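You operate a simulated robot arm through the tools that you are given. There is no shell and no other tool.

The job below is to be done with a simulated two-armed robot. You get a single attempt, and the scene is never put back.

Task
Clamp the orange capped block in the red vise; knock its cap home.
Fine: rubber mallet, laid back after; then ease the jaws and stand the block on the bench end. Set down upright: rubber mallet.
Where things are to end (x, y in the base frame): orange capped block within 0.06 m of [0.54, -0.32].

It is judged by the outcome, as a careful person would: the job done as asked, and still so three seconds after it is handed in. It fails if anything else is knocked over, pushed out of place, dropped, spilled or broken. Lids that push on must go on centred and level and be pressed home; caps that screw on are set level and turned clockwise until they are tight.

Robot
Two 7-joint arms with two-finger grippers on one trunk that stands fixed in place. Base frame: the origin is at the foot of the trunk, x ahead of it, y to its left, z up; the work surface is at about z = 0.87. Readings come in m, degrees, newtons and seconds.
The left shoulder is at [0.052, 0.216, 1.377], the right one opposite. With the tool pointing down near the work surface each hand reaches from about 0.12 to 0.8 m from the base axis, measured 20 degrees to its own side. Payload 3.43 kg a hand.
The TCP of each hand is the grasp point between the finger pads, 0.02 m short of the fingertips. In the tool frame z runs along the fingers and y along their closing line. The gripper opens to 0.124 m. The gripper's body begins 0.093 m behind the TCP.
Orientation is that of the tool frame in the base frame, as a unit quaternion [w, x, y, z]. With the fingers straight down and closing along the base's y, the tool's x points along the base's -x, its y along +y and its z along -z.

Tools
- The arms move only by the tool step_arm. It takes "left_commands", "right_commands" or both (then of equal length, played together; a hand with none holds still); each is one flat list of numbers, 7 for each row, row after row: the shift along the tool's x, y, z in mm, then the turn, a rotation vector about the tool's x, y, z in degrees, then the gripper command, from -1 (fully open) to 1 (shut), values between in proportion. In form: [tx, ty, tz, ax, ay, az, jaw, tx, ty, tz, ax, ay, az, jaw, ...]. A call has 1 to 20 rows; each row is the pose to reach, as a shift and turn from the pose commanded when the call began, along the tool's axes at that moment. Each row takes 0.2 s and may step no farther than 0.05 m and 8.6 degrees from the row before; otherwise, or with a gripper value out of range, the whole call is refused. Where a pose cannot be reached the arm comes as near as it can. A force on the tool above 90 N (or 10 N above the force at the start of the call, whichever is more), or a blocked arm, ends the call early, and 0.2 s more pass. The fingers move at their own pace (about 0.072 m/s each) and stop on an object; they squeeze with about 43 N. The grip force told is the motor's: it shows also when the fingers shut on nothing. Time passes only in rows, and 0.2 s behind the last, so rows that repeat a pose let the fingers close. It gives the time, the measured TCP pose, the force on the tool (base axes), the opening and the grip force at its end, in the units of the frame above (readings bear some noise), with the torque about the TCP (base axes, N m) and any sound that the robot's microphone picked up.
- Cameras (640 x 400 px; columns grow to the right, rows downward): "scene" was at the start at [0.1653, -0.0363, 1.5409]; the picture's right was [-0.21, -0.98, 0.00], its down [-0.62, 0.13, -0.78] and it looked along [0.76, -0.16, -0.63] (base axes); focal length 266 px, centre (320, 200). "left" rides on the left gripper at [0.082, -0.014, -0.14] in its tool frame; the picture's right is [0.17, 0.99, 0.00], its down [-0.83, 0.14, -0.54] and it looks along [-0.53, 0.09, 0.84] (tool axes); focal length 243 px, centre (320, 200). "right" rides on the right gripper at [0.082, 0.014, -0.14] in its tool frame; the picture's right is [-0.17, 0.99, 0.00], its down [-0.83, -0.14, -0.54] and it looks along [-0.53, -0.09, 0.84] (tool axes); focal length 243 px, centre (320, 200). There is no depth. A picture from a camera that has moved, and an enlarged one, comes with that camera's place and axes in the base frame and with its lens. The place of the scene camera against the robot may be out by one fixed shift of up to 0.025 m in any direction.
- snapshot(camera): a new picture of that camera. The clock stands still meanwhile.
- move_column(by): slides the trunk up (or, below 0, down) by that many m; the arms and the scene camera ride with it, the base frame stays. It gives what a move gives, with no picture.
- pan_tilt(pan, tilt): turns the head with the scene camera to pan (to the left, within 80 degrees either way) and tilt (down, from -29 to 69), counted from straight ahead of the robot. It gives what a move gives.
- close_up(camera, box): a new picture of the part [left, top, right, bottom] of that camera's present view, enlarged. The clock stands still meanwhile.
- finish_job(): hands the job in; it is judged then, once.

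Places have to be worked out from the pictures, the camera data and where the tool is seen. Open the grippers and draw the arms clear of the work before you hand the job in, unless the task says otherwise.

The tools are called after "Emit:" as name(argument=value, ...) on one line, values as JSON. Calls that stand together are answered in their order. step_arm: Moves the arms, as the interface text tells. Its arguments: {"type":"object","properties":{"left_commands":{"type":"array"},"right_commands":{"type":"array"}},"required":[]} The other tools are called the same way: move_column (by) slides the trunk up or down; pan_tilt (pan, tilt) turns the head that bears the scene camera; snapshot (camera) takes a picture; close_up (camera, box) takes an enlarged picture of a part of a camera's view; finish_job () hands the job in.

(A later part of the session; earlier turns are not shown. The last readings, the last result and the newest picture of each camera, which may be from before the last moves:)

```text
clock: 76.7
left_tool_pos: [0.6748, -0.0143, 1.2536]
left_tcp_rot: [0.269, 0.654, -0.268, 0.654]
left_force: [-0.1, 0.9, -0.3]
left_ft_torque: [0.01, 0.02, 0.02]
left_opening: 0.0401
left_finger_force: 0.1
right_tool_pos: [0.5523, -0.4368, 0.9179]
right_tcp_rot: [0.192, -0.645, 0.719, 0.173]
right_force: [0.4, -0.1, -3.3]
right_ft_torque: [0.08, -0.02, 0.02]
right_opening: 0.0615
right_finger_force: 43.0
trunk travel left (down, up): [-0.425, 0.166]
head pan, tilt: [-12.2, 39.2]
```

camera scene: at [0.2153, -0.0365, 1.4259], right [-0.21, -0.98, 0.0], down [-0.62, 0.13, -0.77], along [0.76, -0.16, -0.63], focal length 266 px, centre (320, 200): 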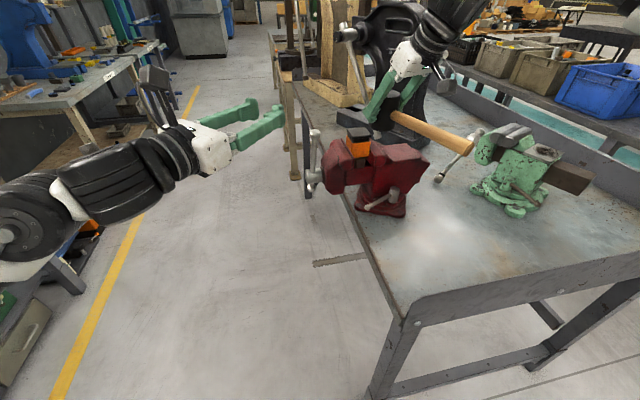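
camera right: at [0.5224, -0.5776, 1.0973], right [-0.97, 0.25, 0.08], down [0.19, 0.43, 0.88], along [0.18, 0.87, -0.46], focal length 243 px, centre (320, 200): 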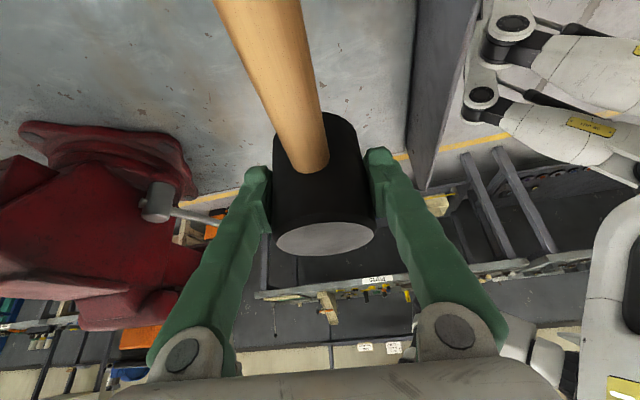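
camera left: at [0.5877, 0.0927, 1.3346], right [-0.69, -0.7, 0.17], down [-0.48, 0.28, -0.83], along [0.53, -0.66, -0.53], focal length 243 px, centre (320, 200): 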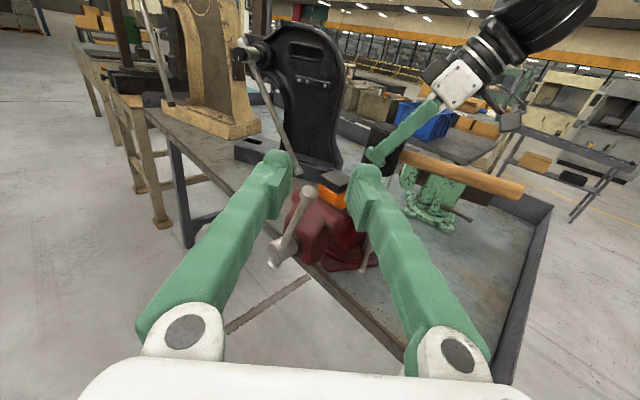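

Still 3 mm above the original height with only the mallet's weight on the hand; I go down the last millimetres until it bears.

Emit:
step_arm(right_commands=[0.5, 0, 0.9, 0, 0, 0, 1, 1, 0, 1.8, 0, 0, 0, 1, 1.5, 0, 2.6, 0, 0, 0, 1, 2, 0, 3.5, 0, 0, 0, 1])

```text
clock: 77.7
left_tool_pos: [0.6739, -0.0142, 1.2547]
left_tcp_rot: [0.269, 0.654, -0.268, 0.655]
left_force: [-1.0, 0.3, 0.1]
left_ft_torque: [0.01, 0.0, -0.03]
left_opening: 0.0405
left_finger_force: 0.1
right_tool_pos: [0.553, -0.4368, 0.9151]
right_tcp_rot: [0.194, -0.644, 0.72, 0.172]
right_force: [0.0, -4.7, 10.1]
right_ft_torque: [-0.44, 0.26, 0.06]
right_opening: 0.0616
right_finger_force: 42.5
trunk travel left (down, up): [-0.425, 0.166]
head pan, tilt: [-12.2, 39.2]
```

The mallet bears on the bench. I open, back straight off, and take up the 45° attitude behind the head.

Emit:
step_arm(right_commands=[0, 0, 0, 0, 0, 0, 0.2, 0, 0, 0, 0, 0, 0, -0.3, 0, 0, 0, 0, 0, 0, -0.6, 0, 0, -5, 0, 0, 0, -0.6, 0, 0, -35, 0, 0, 0, -0.6, 0, 0, -75, 0, 0, 0, -0.6, 0, 0, -120, 0, 0, 0, -0.6, 12, 0, -125, 0, -7.5, 0, -0.6, 23.5, 0, -129, 0, -15, 0, -0.6, 23.5, 0, -129, 0, -15, 0, -0.6])

Emit:
snapshot(camera="right")

Emit:
close_up(camera="scene", box=[380, 140, 620, 300])

```text
clock: 79.9
left_tool_pos: [0.6732, -0.0143, 1.2535]
left_tcp_rot: [0.269, 0.654, -0.268, 0.654]
left_force: [0.3, -0.2, 0.4]
left_ft_torque: [0.01, -0.01, -0.06]
left_opening: 0.0405
left_finger_force: 0.0
right_tool_pos: [0.544, -0.5225, 1.0144]
right_tcp_rot: [0.286, -0.617, 0.688, 0.255]
right_force: [0.1, 0.8, 0.2]
right_ft_torque: [0.01, -0.02, 0.0]
right_opening: 0.0996
right_finger_force: 0.1
trunk travel left (down, up): [-0.425, 0.166]
head pan, tilt: [-12.2, 39.2]
```

```text
taken
camera right: at [0.5125, -0.6781, 1.0552], right [-0.97, 0.22, 0.12], down [0.16, 0.19, 0.97], along [0.19, 0.96, -0.22], focal length 243 px, centre (320, 200)
```

right: 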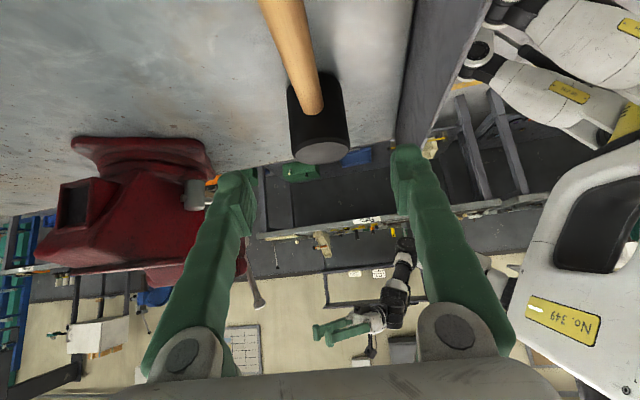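

```text
2.50 times, centred on (500, 220) of scene
camera zoom: at [0.213, -0.0352, 1.4263], right [-0.21, -0.98, 0.0], down [-0.62, 0.13, -0.78], along [0.76, -0.16, -0.63], focal length 665 px, centre (-130, 150)
```

zoom: 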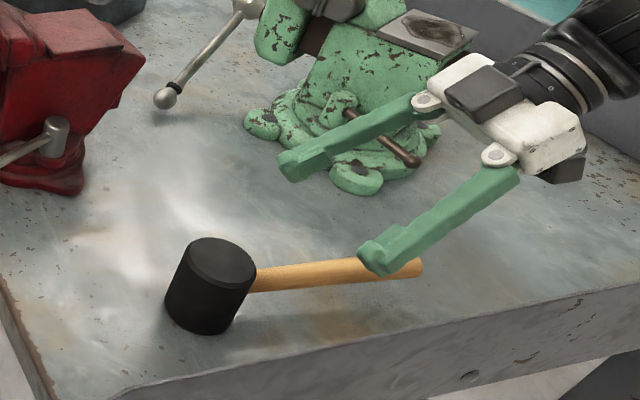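

The mallet stands as found. I go in 120 mm along the 45° approach and close on the upper half of the head.

Emit:
step_arm(right_commands=[0, 0, 30, 0, 0, 0, -0.6, 0, 0, 60, 0, 0, 0, -0.6, 0, 0, 90, 0, 0, 0, -0.6, 0, 0, 110, 0, 0, 0, -0.6, 0, 0, 120, 0, 0, 0, -0.6, 0, 0, 120, 0, 0, 0, -0.6])

Emit:
snapshot(camera="right")

Emit:
close_up(camera="scene", box=[380, 140, 620, 300])

```text
clock: 81.3
left_tool_pos: [0.6745, -0.0143, 1.2531]
left_tcp_rot: [0.27, 0.654, -0.268, 0.654]
left_force: [0.7, -0.1, 0.1]
left_ft_torque: [-0.01, 0.01, 0.01]
left_opening: 0.04
left_finger_force: 0.0
right_tool_pos: [0.5538, -0.4378, 0.9277]
right_tcp_rot: [0.285, -0.617, 0.688, 0.255]
right_force: [0.7, -0.2, -0.7]
right_ft_torque: [0.0, 0.0, 0.03]
right_opening: 0.0994
right_finger_force: 0.1
trunk travel left (down, up): [-0.425, 0.166]
head pan, tilt: [-12.2, 39.2]
```

```text
taken
camera right: at [0.523, -0.5929, 0.969], right [-0.97, 0.22, 0.12], down [0.16, 0.19, 0.97], along [0.19, 0.96, -0.22], focal length 243 px, centre (320, 200)
```

right: 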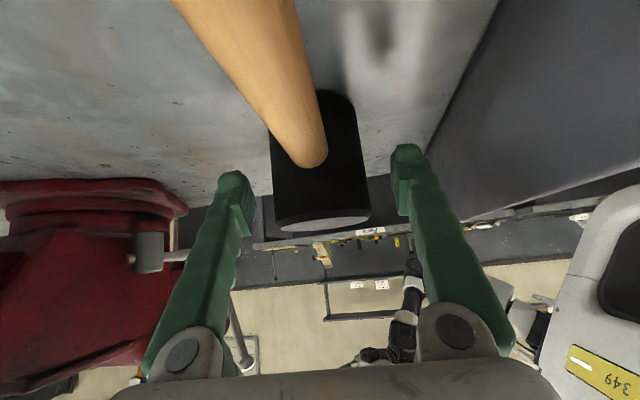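

```text
2.50 times, centred on (500, 220) of scene
camera zoom: at [0.2134, -0.0362, 1.4262], right [-0.21, -0.98, 0.0], down [-0.62, 0.13, -0.78], along [0.76, -0.16, -0.63], focal length 665 px, centre (-130, 150)
```

zoom: 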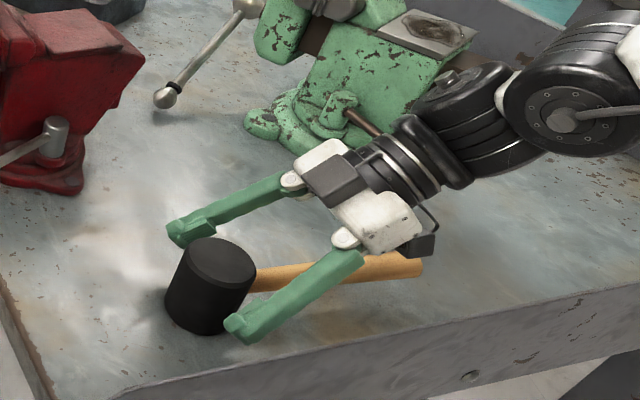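

The head is centred between the fingers. I close and lift 60 mm.

Emit:
step_arm(right_commands=[0, 0, 0, 0, 0, 0, -0.2, 0, 0, 0, 0, 0, 0, 0.2, 0, 0, 0, 0, 0, 0, 1, 0, 0, 0, 0, 0, 0, 1, 0, 0, 0, 0, 0, 0, 1, -3.5, 0, -3.5, 0, 0, 0, 1, -14, 0, -14, 0, 0, 0, 1, -28, 0, -28, 0, 0, 0, 1, -42, 0, -42, 0, 0, 0, 1, -42, 0, -42, 0, 0, 0, 1])

Emit:
snapshot(camera="right")

Emit:
close_up(camera="scene", box=[380, 140, 620, 300])

```text
clock: 83.5
left_tool_pos: [0.6754, -0.0147, 1.2535]
left_tcp_rot: [0.27, 0.654, -0.269, 0.654]
left_force: [0.5, -0.3, 0.0]
left_ft_torque: [0.01, 0.01, 0.0]
left_opening: 0.0403
left_finger_force: 0.1
right_tool_pos: [0.5521, -0.4391, 0.988]
right_tcp_rot: [0.285, -0.616, 0.689, 0.255]
right_force: [-0.2, 0.0, -4.0]
right_ft_torque: [0.08, -0.01, 0.03]
right_opening: 0.0617
right_finger_force: 42.7
trunk travel left (down, up): [-0.425, 0.166]
head pan, tilt: [-12.2, 39.2]
```

```text
taken
camera right: at [0.5214, -0.5938, 1.029], right [-0.97, 0.22, 0.12], down [0.16, 0.19, 0.97], along [0.19, 0.96, -0.22], focal length 243 px, centre (320, 200)
```

right: 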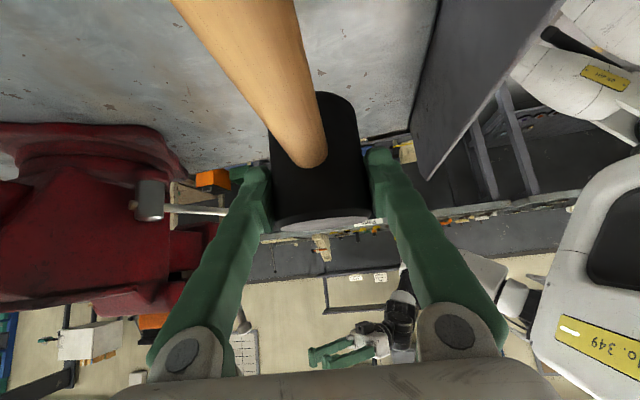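

```text
2.50 times, centred on (500, 220) of scene
camera zoom: at [0.2141, -0.0368, 1.4261], right [-0.21, -0.98, 0.0], down [-0.62, 0.13, -0.77], along [0.76, -0.16, -0.63], focal length 665 px, centre (-130, 150)
```

zoom: 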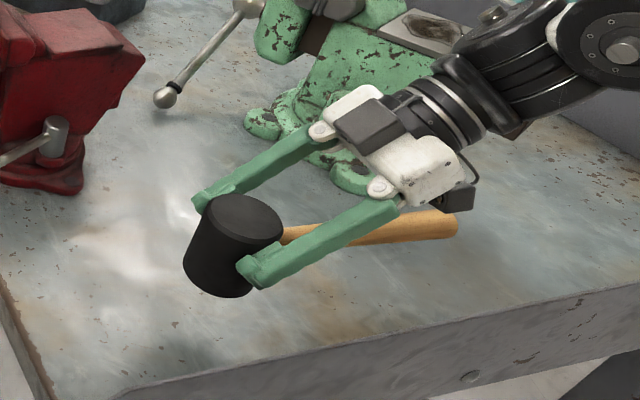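

The new grip holds. I carry the mallet up and over to about 8 cm above the cap, turning it so the handle points back toward me.

Emit:
step_arm(right_commands=[-30, -25, -4, 4.1, 0, 4.1, 1, -60, -50, -7, 8.2, 0, 8.2, 1, -90, -75, -11, 12.3, 0, 12.3, 1, -120, -101, -14, 16.4, 0, 16.4, 1, -150, -126, -18, 20.5, 0, 20.5, 1, -180, -151, -22, 24.5, 0, 24.5, 1, -210, -176, -25, 28.6, 0, 28.6, 1, -240, -201, -29, 32.7, 0, 32.7, 1, -270, -226, -32, 36.8, 0, 36.8, 1, -300, -252, -36, 40.9, 0, 40.9, 1, -330, -277, -40, 45, 0, 45, 1, -330, -277, -40, 45, 0, 45, 1])

Emit:
snapshot(camera="scene")

Emit:
snapshot(camera="right")

Emit:
snapshot(camera="left")

```text
clock: 86.1
left_tool_pos: [0.6711, -0.0108, 1.2563]
left_tcp_rot: [0.27, 0.652, -0.268, 0.656]
left_force: [-1.0, 0.6, 1.3]
left_ft_torque: [0.03, 0.02, -0.01]
left_opening: 0.0403
left_finger_force: 0.2
right_tool_pos: [0.8437, -0.2623, 1.2459]
right_tcp_rot: [0.379, -0.177, 0.906, 0.071]
right_force: [-0.3, 2.3, -2.3]
right_ft_torque: [-0.1, -0.01, -0.11]
right_opening: 0.0633
right_finger_force: 42.8
right hand out of reach, approached as far as the arm can: row 11, 12
trunk travel left (down, up): [-0.425, 0.166]
head pan, tilt: [-12.2, 39.2]
```

```text
taken
camera scene: at [0.2092, -0.0317, 1.4269], right [-0.21, -0.98, 0.0], down [-0.62, 0.13, -0.78], along [0.76, -0.17, -0.63], focal length 266 px, centre (320, 200)
```

scene: 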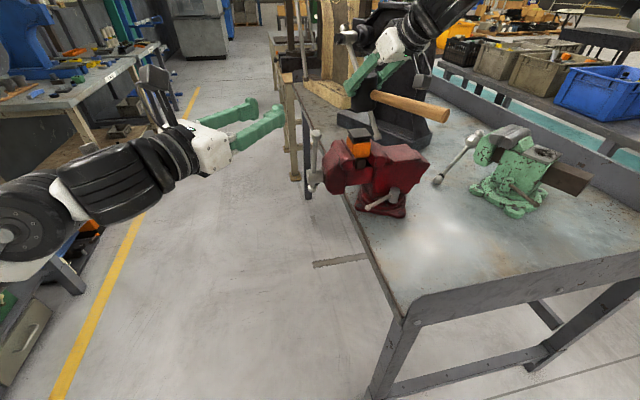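

```text
taken
camera right: at [0.6916, -0.309, 1.2871], right [-0.26, 0.96, 0.11], down [0.24, -0.05, 0.97], along [0.94, 0.28, -0.21], focal length 243 px, centre (320, 200)
```

right: 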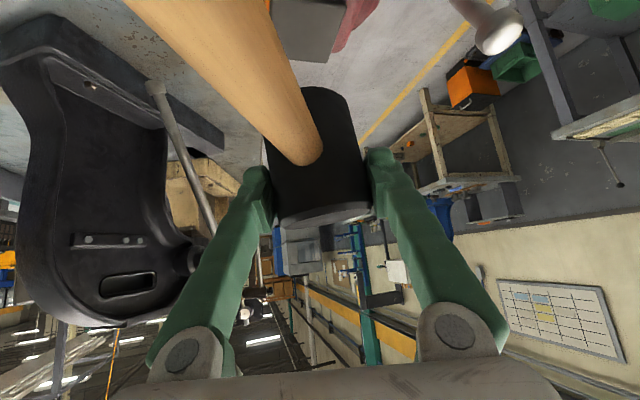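

```text
taken
camera left: at [0.5821, 0.0975, 1.337], right [-0.69, -0.7, 0.17], down [-0.48, 0.28, -0.83], along [0.54, -0.66, -0.53], focal length 243 px, centre (320, 200)
```

left: 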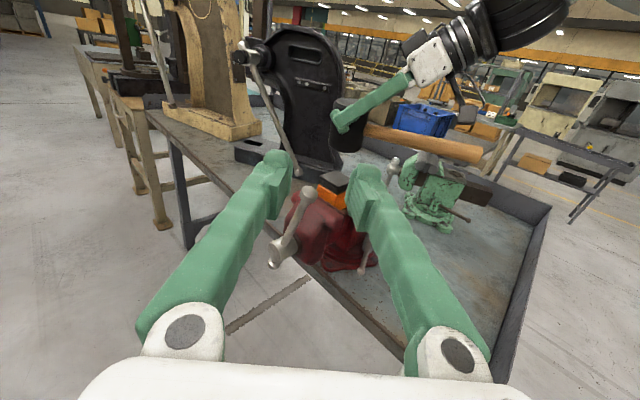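

The hand is over the cap, just at its reach edge, and the mallet may have shifted a little in the grip (opening 63.3 instead of 61.7 mm). I look closely before doing anything else.

Emit:
close_up(camera="scene", box=[300, 20, 480, 210])

Emit:
close_up(camera="left", box=[280, 60, 500, 260])

Emit:
close_up(camera="right", box=[200, 0, 440, 260])

```text
2.11 times, centred on (390, 115) of scene
camera zoom: at [0.2092, -0.0317, 1.4269], right [-0.21, -0.98, 0.0], down [-0.62, 0.13, -0.78], along [0.76, -0.17, -0.63], focal length 560 px, centre (173, 379)
```

zoom: 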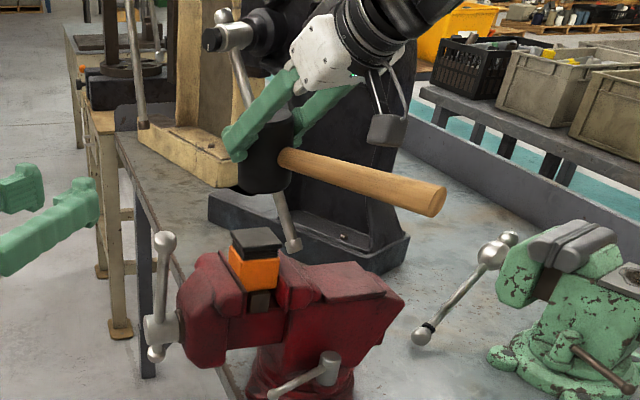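

```text
2.00 times, centred on (390, 160) of left
camera zoom: at [0.5821, 0.0975, 1.337], right [-0.69, -0.7, 0.17], down [-0.48, 0.28, -0.83], along [0.54, -0.66, -0.53], focal length 485 px, centre (180, 280)
```

zoom: 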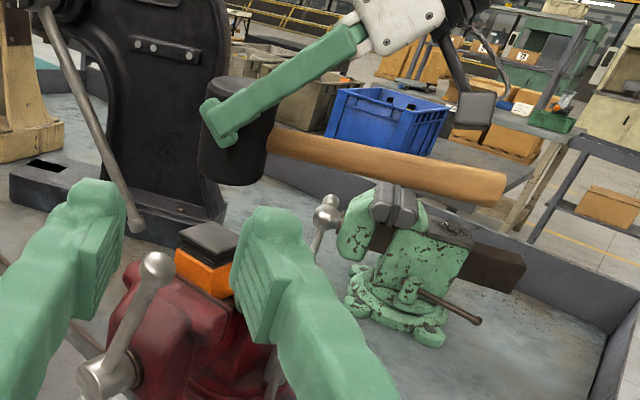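

```text
1.54 times, centred on (320, 130) of right
camera zoom: at [0.6916, -0.309, 1.2871], right [-0.26, 0.96, 0.11], down [0.24, -0.05, 0.97], along [0.94, 0.28, -0.21], focal length 373 px, centre (320, 308)
```

zoom: 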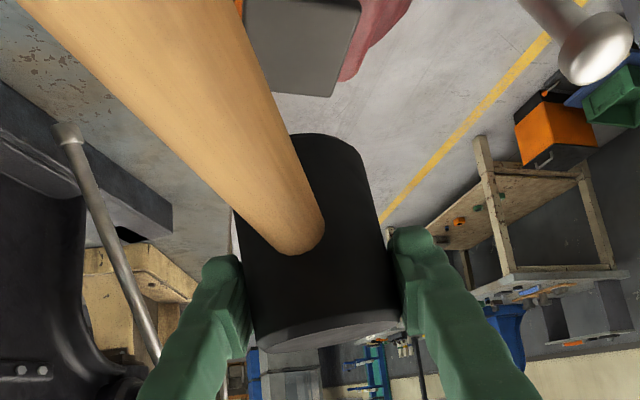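

The mallet has turned only about 3° in the grip and its head stands within about 6 mm of the cap's centre line. I shift it 6 mm forward and lower it to about 15 mm above the cap.

Emit:
step_arm(right_commands=[10, 0, 12, 0, 0, 0, 1, 20, -1, 24, 0, 0, 0, 1, 30, -1, 36, 0, 0, 0, 1, 39, -2, 46, 0, 0, 0, 1, 39, -2, 46, 0, 0, 0, 1])

Emit:
close_up(camera="left", box=[280, 80, 460, 240])

Emit:
close_up(camera="scene", box=[310, 60, 450, 190])

Emit:
snapshot(camera="right")

```text
clock: 87.3
left_tool_pos: [0.673, -0.0143, 1.2548]
left_tcp_rot: [0.27, 0.653, -0.269, 0.654]
left_force: [-0.1, -1.1, -0.6]
left_ft_torque: [0.02, 0.02, -0.02]
left_opening: 0.0401
left_finger_force: 0.0
right_tool_pos: [0.8499, -0.2689, 1.1851]
right_tcp_rot: [0.378, -0.162, 0.909, 0.068]
right_force: [-0.8, -1.9, 5.2]
right_ft_torque: [0.18, -0.09, -0.04]
right_opening: 0.0624
right_finger_force: 42.9
trunk travel left (down, up): [-0.425, 0.166]
head pan, tilt: [-12.2, 39.2]
```

```text
2.50 times, centred on (370, 160) of left
camera zoom: at [0.5853, 0.0926, 1.3359], right [-0.69, -0.7, 0.17], down [-0.48, 0.28, -0.83], along [0.54, -0.66, -0.53], focal length 606 px, centre (195, 300)
```

zoom: 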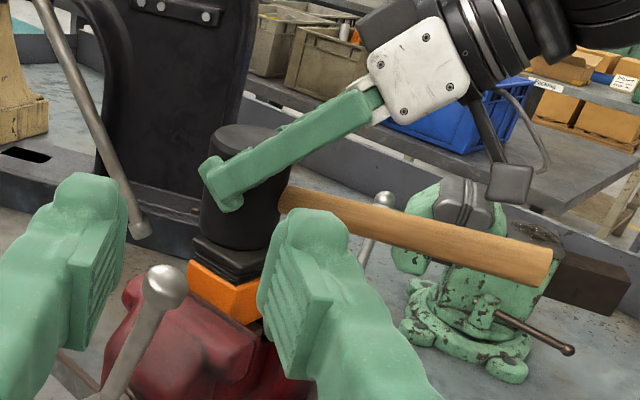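

```text
3.08 times, centred on (380, 125) of scene
camera zoom: at [0.2127, -0.0366, 1.4264], right [-0.21, -0.98, 0.0], down [-0.62, 0.13, -0.78], along [0.76, -0.16, -0.63], focal length 819 px, centre (135, 431)
```

zoom: 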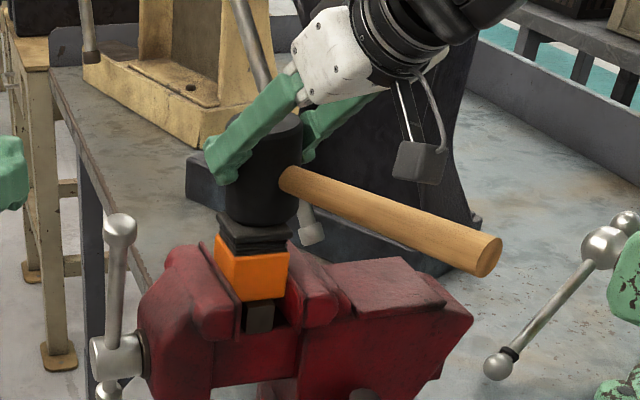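

```text
taken
camera right: at [0.6977, -0.3104, 1.2249], right [-0.23, 0.97, 0.12], down [0.24, -0.06, 0.97], along [0.94, 0.25, -0.22], focal length 243 px, centre (320, 200)
```

right: 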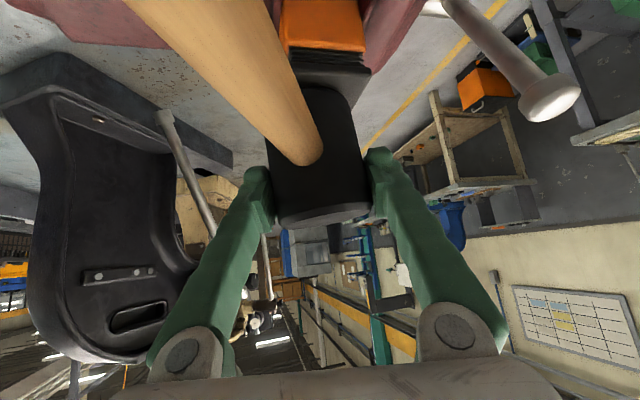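

The mallet already rests lightly on the cap (about 9 N), well centred, but its handle end is about 4° high. I lift 30 mm and tip the hand 4° to level the head, then look again.

Emit:
step_arm(right_commands=[-11, 2, -10, 0, 0, 0, 1, -22, 3, -20, 0, -2, 0, 1, -22, 3, -20, 0, -4.3, 0, 1, -22, 3, -20, 0, -4.3, 0, 1])

Emit:
close_up(camera="left", box=[280, 80, 460, 240])

Emit:
close_up(camera="scene", box=[310, 60, 450, 190])

```text
clock: 88.3
left_tool_pos: [0.6754, -0.0135, 1.2536]
left_tcp_rot: [0.269, 0.654, -0.268, 0.654]
left_force: [0.1, 0.1, -0.4]
left_ft_torque: [0.0, 0.01, 0.0]
left_opening: 0.0402
left_finger_force: 0.1
right_tool_pos: [0.8496, -0.2652, 1.2134]
right_tcp_rot: [0.411, -0.158, 0.895, 0.073]
right_force: [-0.6, 0.9, -3.4]
right_ft_torque: [0.06, -0.07, -0.02]
right_opening: 0.062
right_finger_force: 43.1
trunk travel left (down, up): [-0.425, 0.166]
head pan, tilt: [-12.2, 39.2]
```

```text
2.50 times, centred on (370, 160) of left
camera zoom: at [0.5863, 0.0931, 1.3352], right [-0.69, -0.7, 0.17], down [-0.48, 0.28, -0.83], along [0.54, -0.66, -0.53], focal length 606 px, centre (195, 300)
```

zoom: 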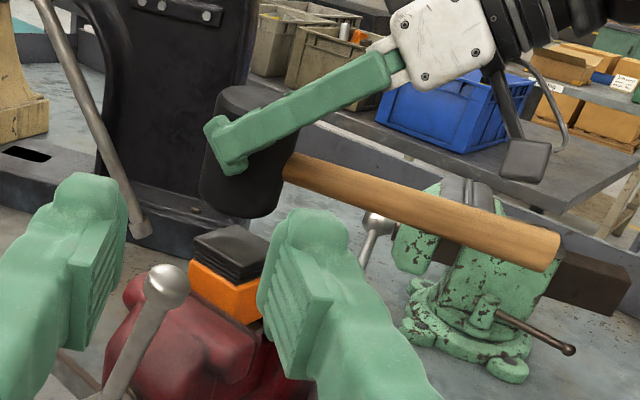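

```text
3.08 times, centred on (380, 125) of scene
camera zoom: at [0.2138, -0.036, 1.4261], right [-0.21, -0.98, 0.0], down [-0.62, 0.13, -0.77], along [0.76, -0.16, -0.63], focal length 819 px, centre (135, 431)
```

zoom: 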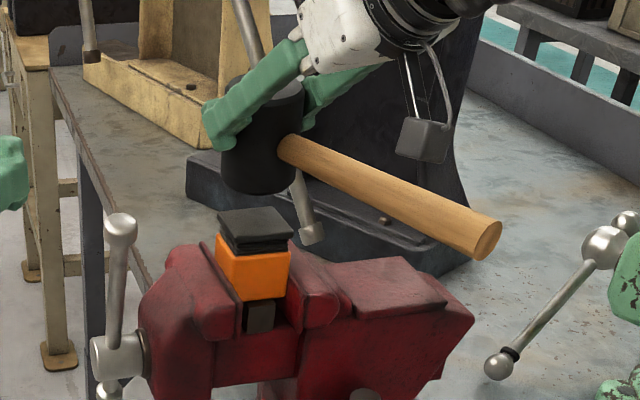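

Both views now show the mallet level and centred over the cap, about 3 cm up. I give a first short blow: up a little, down fast through the contact height, and back up.

Emit:
step_arm(right_commands=[-11.4, 0, -9.8, 0, 0, 0, 1, -11.4, 0, -9.8, 0, 0, 0, 1, 26.5, 0, 22.8, 0, 0, 0, 1, 34, 0, 29.3, 0, 0, 0, 1, -3.8, 0, -3.3, 0, 0, 0, 1])

Emit:
close_up(camera="left", box=[280, 80, 460, 240])

Emit:
close_up(camera="scene", box=[310, 60, 450, 190])

```text
clock: 89.5
left_tool_pos: [0.6737, -0.0147, 1.2526]
left_tcp_rot: [0.27, 0.654, -0.268, 0.654]
left_force: [-0.3, 0.3, 1.0]
left_ft_torque: [-0.01, -0.04, 0.0]
left_opening: 0.0403
left_finger_force: 0.1
right_tool_pos: [0.847, -0.2639, 1.2118]
right_tcp_rot: [0.408, -0.159, 0.896, 0.072]
right_force: [0.4, -1.1, -5.1]
right_ft_torque: [0.04, -0.1, 0.0]
right_opening: 0.0611
right_finger_force: 43.4
trunk travel left (down, up): [-0.425, 0.166]
head pan, tilt: [-12.2, 39.2]
```

```text
2.50 times, centred on (370, 160) of left
camera zoom: at [0.5864, 0.0936, 1.3349], right [-0.69, -0.7, 0.17], down [-0.48, 0.28, -0.83], along [0.54, -0.66, -0.53], focal length 606 px, centre (195, 300)
```

zoom: 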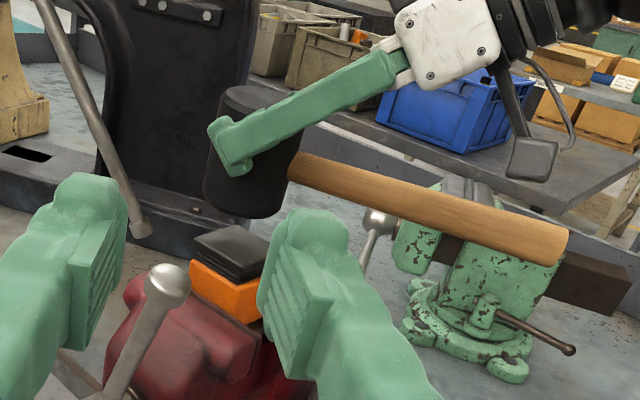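

```text
3.08 times, centred on (380, 125) of scene
camera zoom: at [0.2138, -0.0356, 1.426], right [-0.21, -0.98, 0.0], down [-0.62, 0.13, -0.78], along [0.76, -0.16, -0.63], focal length 819 px, centre (135, 431)
```

zoom: 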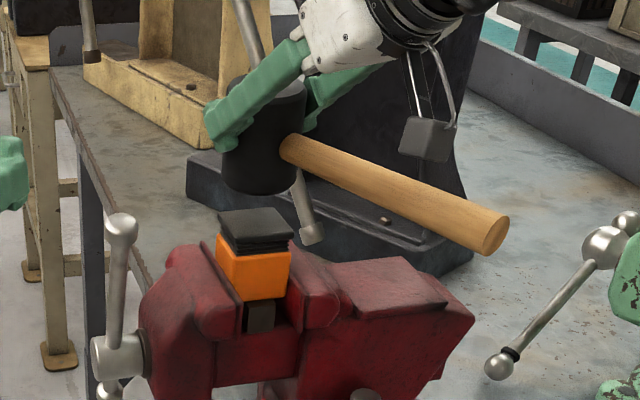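

No sound and the cap looks unchanged; that blow likely barely reached. I strike again with more follow-through and end the call at the bottom to read the force.

Emit:
step_arm(right_commands=[-11.4, 0, -9.8, 0, 0, 0, 1, -11.4, 0, -9.8, 0, 0, 0, 1, 26.5, 0, 22.8, 0, 0, 0, 1, 45.5, 0, 39.1, 0, 0, 0, 1])

Emit:
close_up(camera="left", box=[280, 80, 460, 240])

Emit:
close_up(camera="scene", box=[310, 60, 450, 190])

```text
clock: 90.5
left_tool_pos: [0.6708, -0.0135, 1.2579]
left_tcp_rot: [0.27, 0.652, -0.27, 0.655]
left_force: [0.6, 0.3, -0.3]
left_ft_torque: [0.03, -0.01, -0.03]
left_opening: 0.0403
left_finger_force: 0.0
right_tool_pos: [0.8509, -0.2651, 1.1789]
right_tcp_rot: [0.427, -0.155, 0.888, 0.072]
right_force: [14.1, -11.6, 51.1]
right_ft_torque: [-0.27, 0.22, -0.03]
right_opening: 0.0616
right_finger_force: 43.3
trunk travel left (down, up): [-0.425, 0.166]
head pan, tilt: [-12.2, 39.2]
```

```text
2.50 times, centred on (370, 160) of left
camera zoom: at [0.5814, 0.0937, 1.3386], right [-0.69, -0.7, 0.16], down [-0.48, 0.28, -0.83], along [0.54, -0.66, -0.53], focal length 606 px, centre (195, 300)
```

zoom: 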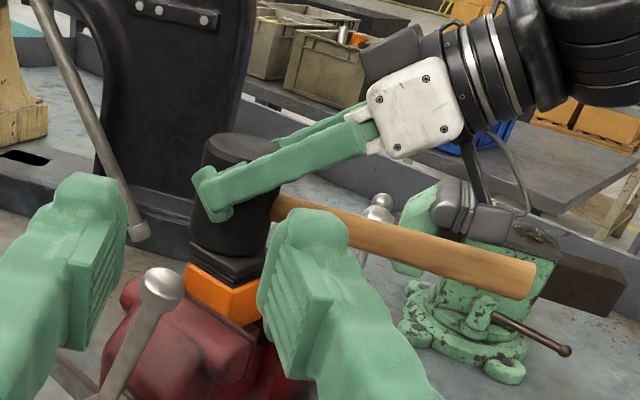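

```text
3.08 times, centred on (380, 125) of scene
camera zoom: at [0.2085, -0.0354, 1.4278], right [-0.21, -0.98, 0.0], down [-0.61, 0.13, -0.78], along [0.76, -0.16, -0.63], focal length 819 px, centre (135, 431)
```

zoom: 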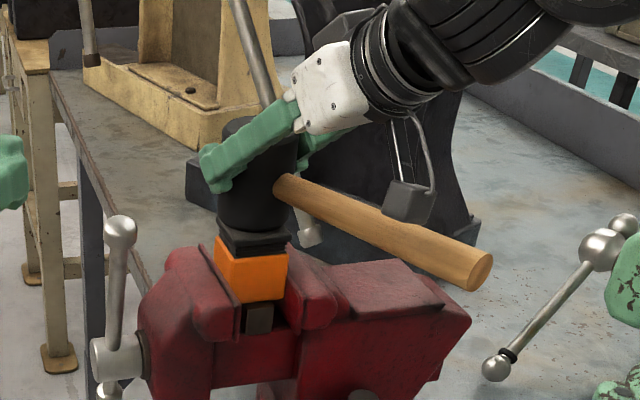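

At the bottom the mallet pressed the cap with about 51 N. I lift 40 mm and look at the cap's ribs.

Emit:
step_arm(right_commands=[-7.6, 0, -6.5, 0, 0, 0, 1, -22.8, 0, -19.6, 0, 0, 0, 1, -38, 0, -32.6, 0, 0, 0, 1, -38, 0, -32.6, 0, 0, 0, 1])

Emit:
close_up(camera="scene", box=[330, 110, 410, 180])

Emit:
close_up(camera="left", box=[280, 80, 460, 240])

Emit:
snapshot(camera="right")

```text
clock: 91.5
left_tool_pos: [0.6761, -0.0147, 1.2534]
left_tcp_rot: [0.269, 0.655, -0.268, 0.654]
left_force: [0.0, 0.3, 0.3]
left_ft_torque: [0.0, -0.02, 0.03]
left_opening: 0.0403
left_finger_force: 0.0
right_tool_pos: [0.8474, -0.2628, 1.2052]
right_tcp_rot: [0.409, -0.159, 0.896, 0.073]
right_force: [0.0, 0.2, -4.2]
right_ft_torque: [0.03, -0.05, 0.0]
right_opening: 0.0611
right_finger_force: 42.3
trunk travel left (down, up): [-0.425, 0.166]
head pan, tilt: [-12.2, 39.2]
```

```text
5.71 times, centred on (370, 145) of scene
camera zoom: at [0.2147, -0.0364, 1.4259], right [-0.21, -0.98, 0.0], down [-0.62, 0.13, -0.77], along [0.76, -0.16, -0.63], focal length 1520 px, centre (34, 514)
```

zoom: 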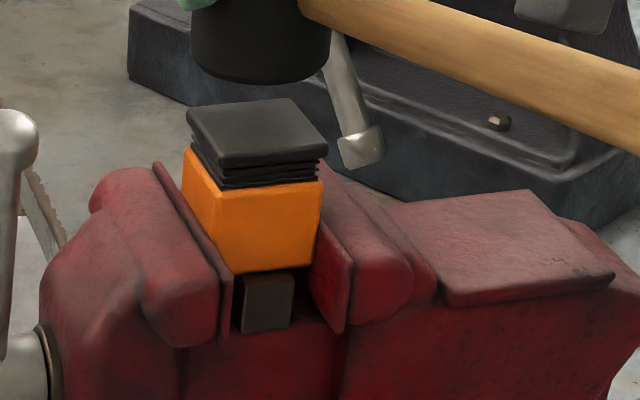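

```text
2.50 times, centred on (370, 160) of left
camera zoom: at [0.5872, 0.0928, 1.3347], right [-0.69, -0.7, 0.17], down [-0.48, 0.28, -0.83], along [0.53, -0.66, -0.53], focal length 606 px, centre (195, 300)
```

zoom: 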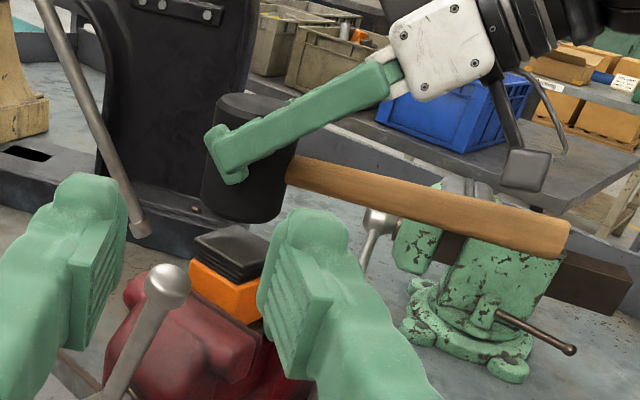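

```text
taken
camera right: at [0.6937, -0.3063, 1.2361], right [-0.24, 0.96, 0.13], down [0.18, -0.08, 0.98], along [0.95, 0.26, -0.15], focal length 243 px, centre (320, 200)
```

right: 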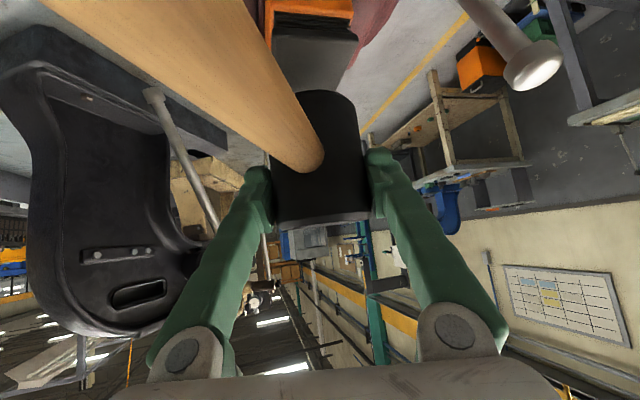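

The cap has not moved visibly; about 16 mm of ribs still show, and the mallet did not slip. I strike harder, with full speed and deeper follow-through (the 90 N stop guards it).

Emit:
step_arm(right_commands=[-15.2, 0, -13, 0, 0, 0, 1, -15.2, 0, -13, 0, 0, 0, 1, 22.7, 0, 19.5, 0, 0, 0, 1, 53.1, 0, 45.6, 0, 0, 0, 1])

Emit:
close_up(camera="scene", box=[330, 110, 410, 180])

Emit:
close_up(camera="left", box=[280, 80, 460, 240])

```text
clock: 92.5
left_tool_pos: [0.6664, -0.012, 1.2586]
left_tcp_rot: [0.269, 0.651, -0.269, 0.657]
left_force: [0.4, 0.4, 0.4]
left_ft_torque: [0.0, 0.0, -0.01]
left_opening: 0.0402
left_finger_force: 0.0
right_tool_pos: [0.8477, -0.2629, 1.1651]
right_tcp_rot: [0.429, -0.157, 0.886, 0.074]
right_force: [-3.9, -10.2, 63.4]
right_ft_torque: [-0.51, -0.5, -0.49]
right_opening: 0.0617
right_finger_force: 42.4
trunk travel left (down, up): [-0.425, 0.166]
head pan, tilt: [-12.2, 39.2]
```

```text
5.71 times, centred on (370, 145) of scene
camera zoom: at [0.2042, -0.0341, 1.4286], right [-0.21, -0.98, 0.0], down [-0.61, 0.13, -0.78], along [0.76, -0.17, -0.63], focal length 1520 px, centre (34, 514)
```

zoom: 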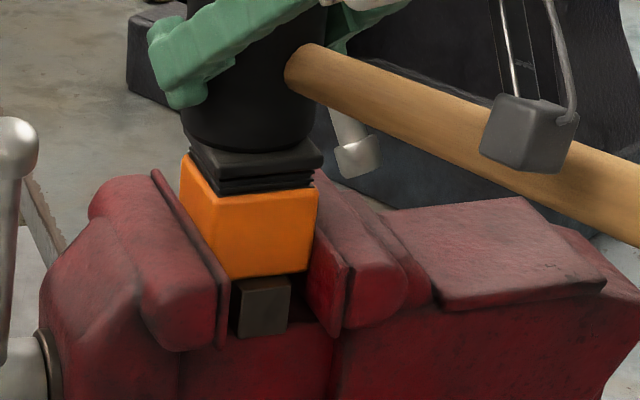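

```text
2.50 times, centred on (370, 160) of left
camera zoom: at [0.5775, 0.095, 1.3406], right [-0.7, -0.7, 0.16], down [-0.48, 0.28, -0.83], along [0.54, -0.66, -0.53], focal length 606 px, centre (195, 300)
```

zoom: 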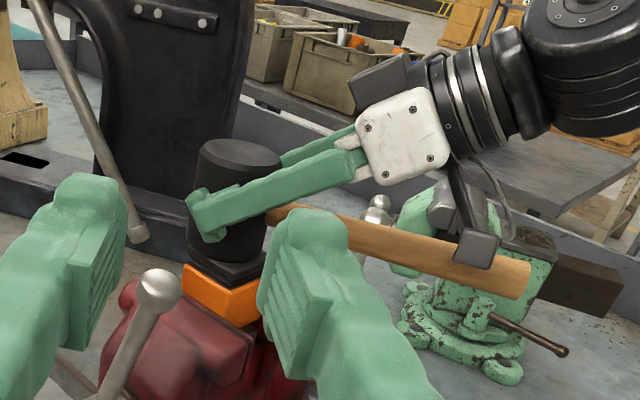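

The force reached about 67 N, and the mallet seems to have slid up about 12 mm in the fingers. I lift off and check the cap and the grip.

Emit:
step_arm(right_commands=[-7.6, 0, -6.5, 0, 0, 0, 1, -22.8, 0, -19.6, 0, 0, 0, 1, -45.5, 0, -39, 0, 0, 0, 1, -53, 0, -45.5, 0, 0, 0, 1, -53, 0, -45.5, 0, 0, 0, 1])

Emit:
close_up(camera="scene", box=[330, 110, 410, 180])

Emit:
close_up(camera="left", box=[280, 80, 460, 240])

Emit:
snapshot(camera="right")

```text
clock: 93.7
left_tool_pos: [0.6752, -0.0145, 1.2529]
left_tcp_rot: [0.269, 0.654, -0.269, 0.654]
left_force: [0.4, -0.7, -1.0]
left_ft_torque: [0.04, 0.01, -0.02]
left_opening: 0.0404
left_finger_force: 0.0
right_tool_pos: [0.8487, -0.2649, 1.2077]
right_tcp_rot: [0.41, -0.158, 0.896, 0.072]
right_force: [-1.2, 0.1, -4.9]
right_ft_torque: [0.01, -0.07, 0.01]
right_opening: 0.061
right_finger_force: 42.4
trunk travel left (down, up): [-0.425, 0.166]
head pan, tilt: [-12.2, 39.2]
```

```text
5.71 times, centred on (370, 145) of scene
camera zoom: at [0.214, -0.037, 1.426], right [-0.21, -0.98, 0.0], down [-0.62, 0.13, -0.77], along [0.76, -0.16, -0.63], focal length 1520 px, centre (34, 514)
```

zoom: 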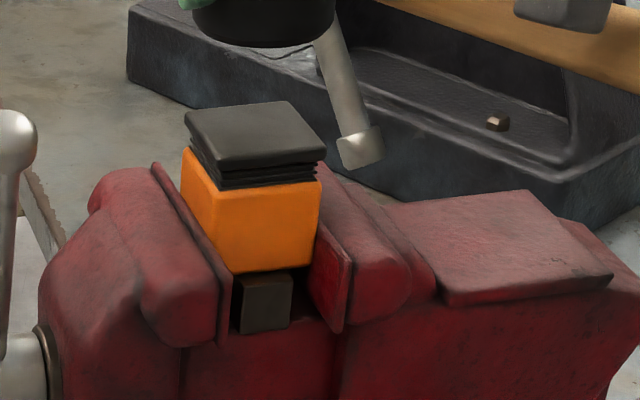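

```text
2.50 times, centred on (370, 160) of left
camera zoom: at [0.5865, 0.0923, 1.3351], right [-0.69, -0.7, 0.17], down [-0.48, 0.28, -0.83], along [0.53, -0.66, -0.53], focal length 606 px, centre (195, 300)
```

zoom: 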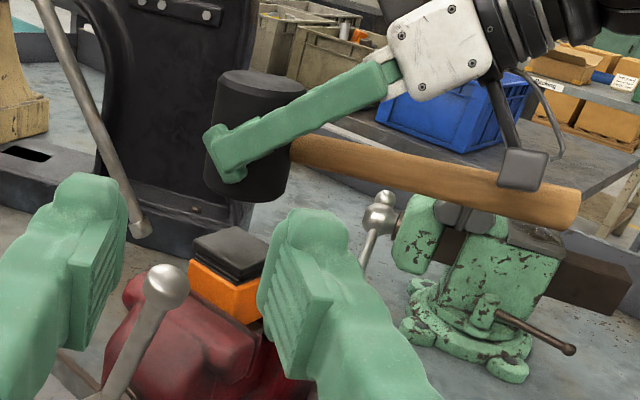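

```text
taken
camera right: at [0.6946, -0.3073, 1.2359], right [-0.24, 0.96, 0.13], down [0.18, -0.08, 0.98], along [0.96, 0.26, -0.15], focal length 243 px, centre (320, 200)
```

right: 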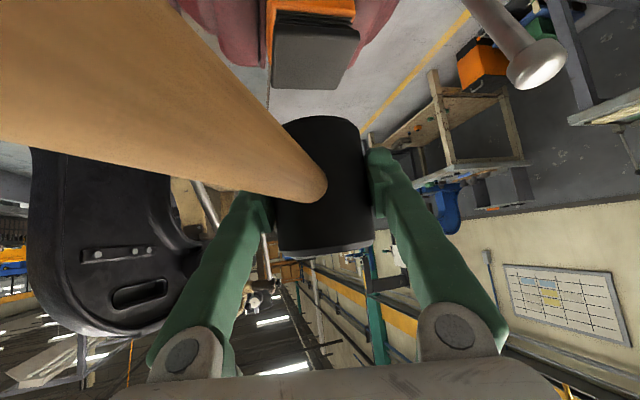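

The cap may have gone down a couple of millimetres. I take a stronger enlargement of the ribs as a baseline.

Emit:
close_up(camera="scene", box=[350, 124, 390, 149])

Emit:
close_up(camera="right", box=[255, 0, 375, 100])

```text
16.00 times, centred on (370, 136) of scene
camera zoom: at [0.214, -0.037, 1.426], right [-0.21, -0.98, 0.0], down [-0.62, 0.13, -0.77], along [0.76, -0.16, -0.63], focal length 4257 px, centre (-480, 1216)
```

zoom: 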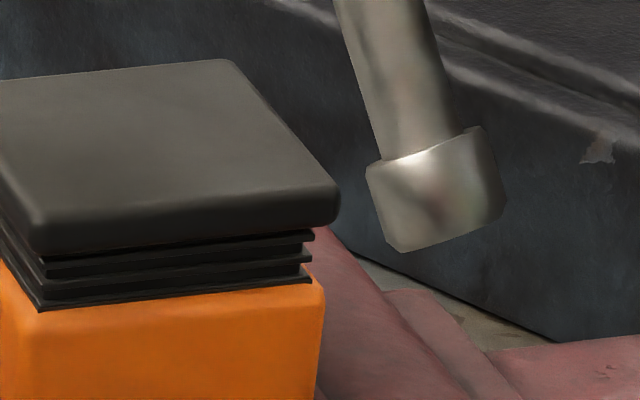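

```text
4.00 times, centred on (315, 50) of right
camera zoom: at [0.6946, -0.3073, 1.2359], right [-0.24, 0.96, 0.13], down [0.18, -0.08, 0.98], along [0.96, 0.26, -0.15], focal length 970 px, centre (340, 800)
```

zoom: 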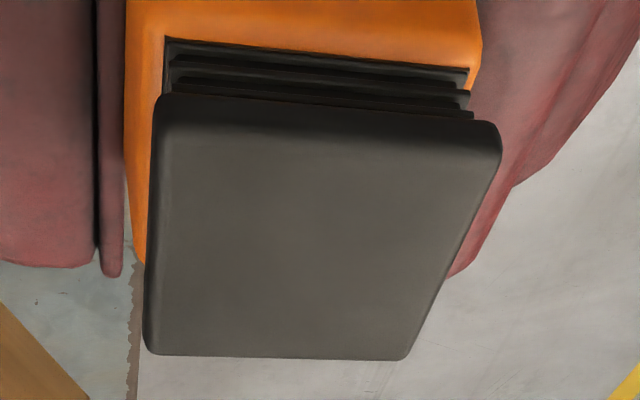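

The blows so far are too gentle: no knock is heard and the cap moved a millimetre at most, while the grip on the head slips. Striking properly means swinging the mallet by its handle. I take it back to its place to regrip it there.

Emit:
step_arm(right_commands=[15, -6, -32, -5, -0.5, -3.9, 1, 41, -13.5, -62, -10, -1.1, -7.8, 1, 83, -19, -70, -15.1, -1.6, -11.7, 1, 125, -25, -77, -20.1, -2.2, -15.6, 1, 167, -31, -84, -25.1, -2.7, -19.5, 1, 209, -37, -91, -30.1, -3.2, -23.5, 1, 252, -43, -98, -35.1, -3.8, -27.4, 1, 294, -49, -105, -40.2, -4.3, -31.3, 1, 336, -55, -112, -45.2, -4.9, -35.2, 1, 378, -61, -119, -50.2, -5.4, -39.1, 1, 378, -61, -119, -50.2, -5.4, -39.1, 1])

Emit:
close_up(camera="scene", box=[380, 140, 620, 300])

Emit:
snapshot(camera="right")

Emit:
close_up(camera="left", box=[400, 80, 640, 300])

```text
clock: 96.1
left_tool_pos: [0.6752, -0.0136, 1.2546]
left_tcp_rot: [0.269, 0.654, -0.269, 0.654]
left_force: [-0.4, 0.5, -0.2]
left_ft_torque: [0.02, 0.03, -0.02]
left_opening: 0.0404
left_finger_force: 0.0
right_tool_pos: [0.5524, -0.4405, 0.9991]
right_tcp_rot: [0.346, -0.593, 0.659, 0.308]
right_force: [0.6, 1.3, -3.6]
right_ft_torque: [0.06, 0.0, 0.01]
right_opening: 0.0611
right_finger_force: 42.5
trunk travel left (down, up): [-0.425, 0.166]
head pan, tilt: [-12.2, 39.2]
```

```text
2.50 times, centred on (500, 220) of scene
camera zoom: at [0.2136, -0.036, 1.4262], right [-0.21, -0.98, 0.0], down [-0.62, 0.13, -0.78], along [0.76, -0.16, -0.63], focal length 665 px, centre (-130, 150)
```

zoom: 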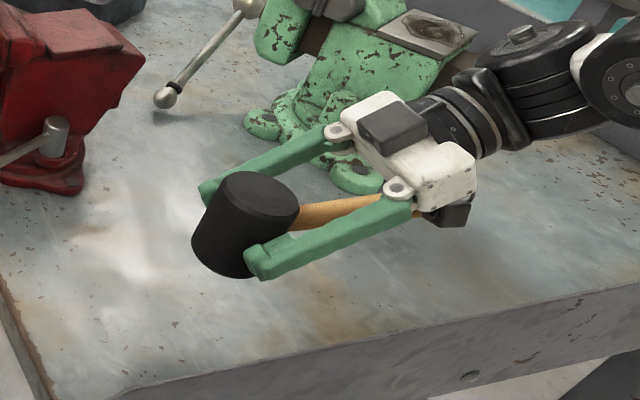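

```text
taken
camera right: at [0.5205, -0.5999, 1.0118], right [-0.97, 0.2, 0.13], down [0.14, 0.02, 0.99], along [0.2, 0.98, -0.04], focal length 243 px, centre (320, 200)
```

right: 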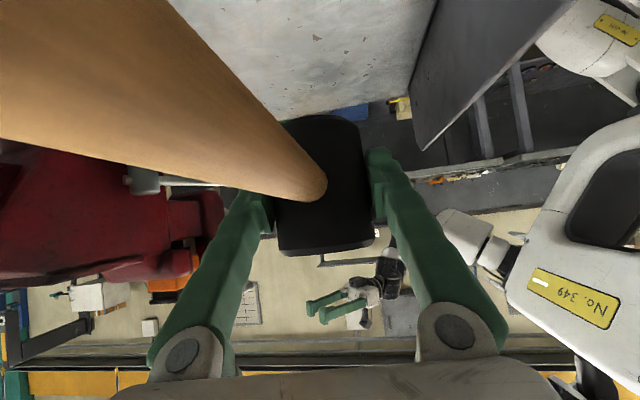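

```text
1.82 times, centred on (520, 190) of left
camera zoom: at [0.5862, 0.0932, 1.3353], right [-0.69, -0.7, 0.17], down [-0.48, 0.28, -0.83], along [0.54, -0.66, -0.53], focal length 441 px, centre (-44, 218)
```

zoom: 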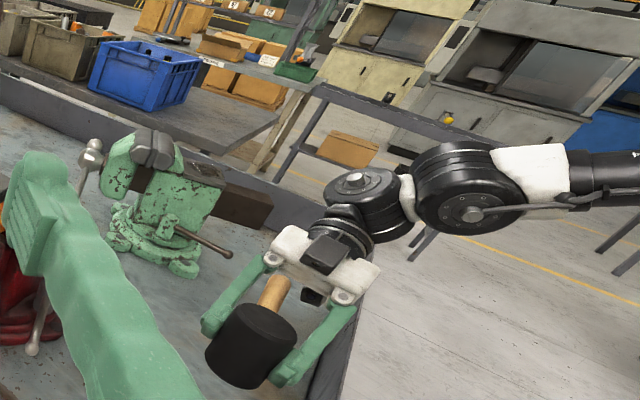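

The mallet hangs level over its spot. I lower it to just above the bench.

Emit:
step_arm(right_commands=[18.6, 0.4, 17.1, 0, 0, 0, 1, 39.2, 0.4, 31.4, 0, 0, 0, 1, 55.6, 0.4, 42.8, 0, 0, 0, 1, 59.7, 0.4, 45.7, 0, 0, 0, 1, 59.7, 0.4, 45.7, 0, 0, 0, 1])

Emit:
close_up(camera="scene", box=[400, 160, 560, 270])

```text
clock: 97.3
left_tool_pos: [0.6747, -0.0151, 1.252]
left_tcp_rot: [0.27, 0.654, -0.268, 0.654]
left_force: [0.5, 0.6, 0.4]
left_ft_torque: [-0.01, 0.01, 0.0]
left_opening: 0.0401
left_finger_force: 0.0
right_tool_pos: [0.5541, -0.4358, 0.9234]
right_tcp_rot: [0.346, -0.592, 0.659, 0.308]
right_force: [-0.5, -0.6, -3.7]
right_ft_torque: [0.07, -0.03, -0.02]
right_opening: 0.0612
right_finger_force: 42.8
trunk travel left (down, up): [-0.425, 0.166]
head pan, tilt: [-12.2, 39.2]
```

```text
3.64 times, centred on (480, 215) of scene
camera zoom: at [0.2136, -0.0365, 1.4262], right [-0.21, -0.98, 0.0], down [-0.62, 0.13, -0.77], along [0.76, -0.16, -0.63], focal length 968 px, centre (-262, 146)
```

zoom: 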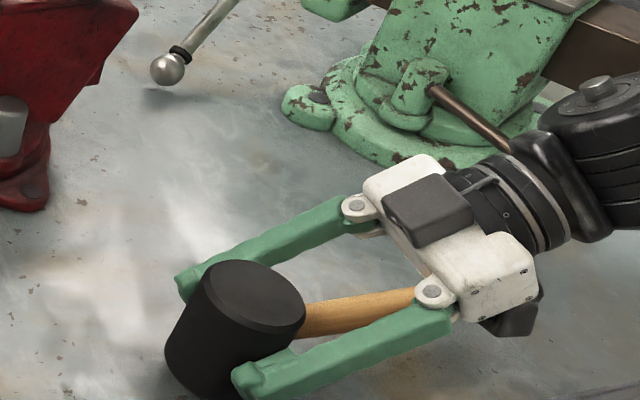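

Nearly down; I descend 6 mm more in small steps and watch the force.

Emit:
step_arm(right_commands=[1.2, 0, 0.9, 0, 0, 0, 1, 2.5, 0, 1.7, 0, 0, 0, 1, 3.7, 0, 2.6, 0, 0, 0, 1, 4.9, 0, 3.4, 0, 0, 0, 1])

```text
clock: 98.3
left_tool_pos: [0.6746, -0.015, 1.253]
left_tcp_rot: [0.269, 0.654, -0.268, 0.654]
left_force: [0.0, 0.5, 0.7]
left_ft_torque: [0.04, -0.01, 0.01]
left_opening: 0.0404
left_finger_force: 0.0
right_tool_pos: [0.5539, -0.4355, 0.9168]
right_tcp_rot: [0.346, -0.592, 0.66, 0.308]
right_force: [1.0, 0.2, -3.8]
right_ft_torque: [0.04, -0.06, 0.0]
right_opening: 0.0613
right_finger_force: 43.0
trunk travel left (down, up): [-0.425, 0.166]
head pan, tilt: [-12.2, 39.2]
```

Emit:
step_arm(right_commands=[1.2, 0, 0.9, 0, 0, 0, 1, 2.5, 0, 1.7, 0, 0, 0, 1, 3.7, 0, 2.6, 0, 0, 0, 1, 4.9, 0, 3.4, 0, 0, 0, 1])

Emit:
close_up(camera="scene", box=[400, 160, 560, 270])

```text
clock: 99.3
left_tool_pos: [0.6742, -0.0153, 1.2552]
left_tcp_rot: [0.27, 0.654, -0.269, 0.654]
left_force: [0.4, -0.8, 0.9]
left_ft_torque: [0.02, 0.0, 0.0]
left_opening: 0.0403
left_finger_force: 0.0
right_tool_pos: [0.5547, -0.4343, 0.9138]
right_tcp_rot: [0.347, -0.593, 0.659, 0.308]
right_force: [-1.0, -3.9, 6.0]
right_ft_torque: [-0.32, 0.07, 0.01]
right_opening: 0.0612
right_finger_force: 42.7
trunk travel left (down, up): [-0.425, 0.166]
head pan, tilt: [-12.2, 39.2]
```

```text
3.64 times, centred on (480, 215) of scene
camera zoom: at [0.2128, -0.0363, 1.4264], right [-0.21, -0.98, 0.0], down [-0.62, 0.13, -0.78], along [0.76, -0.16, -0.63], focal length 968 px, centre (-262, 146)
```

zoom: 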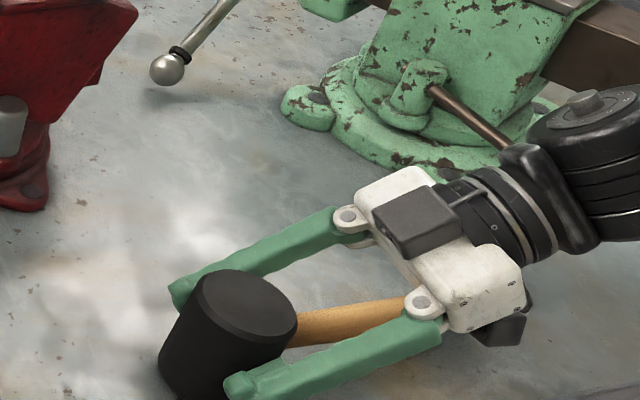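

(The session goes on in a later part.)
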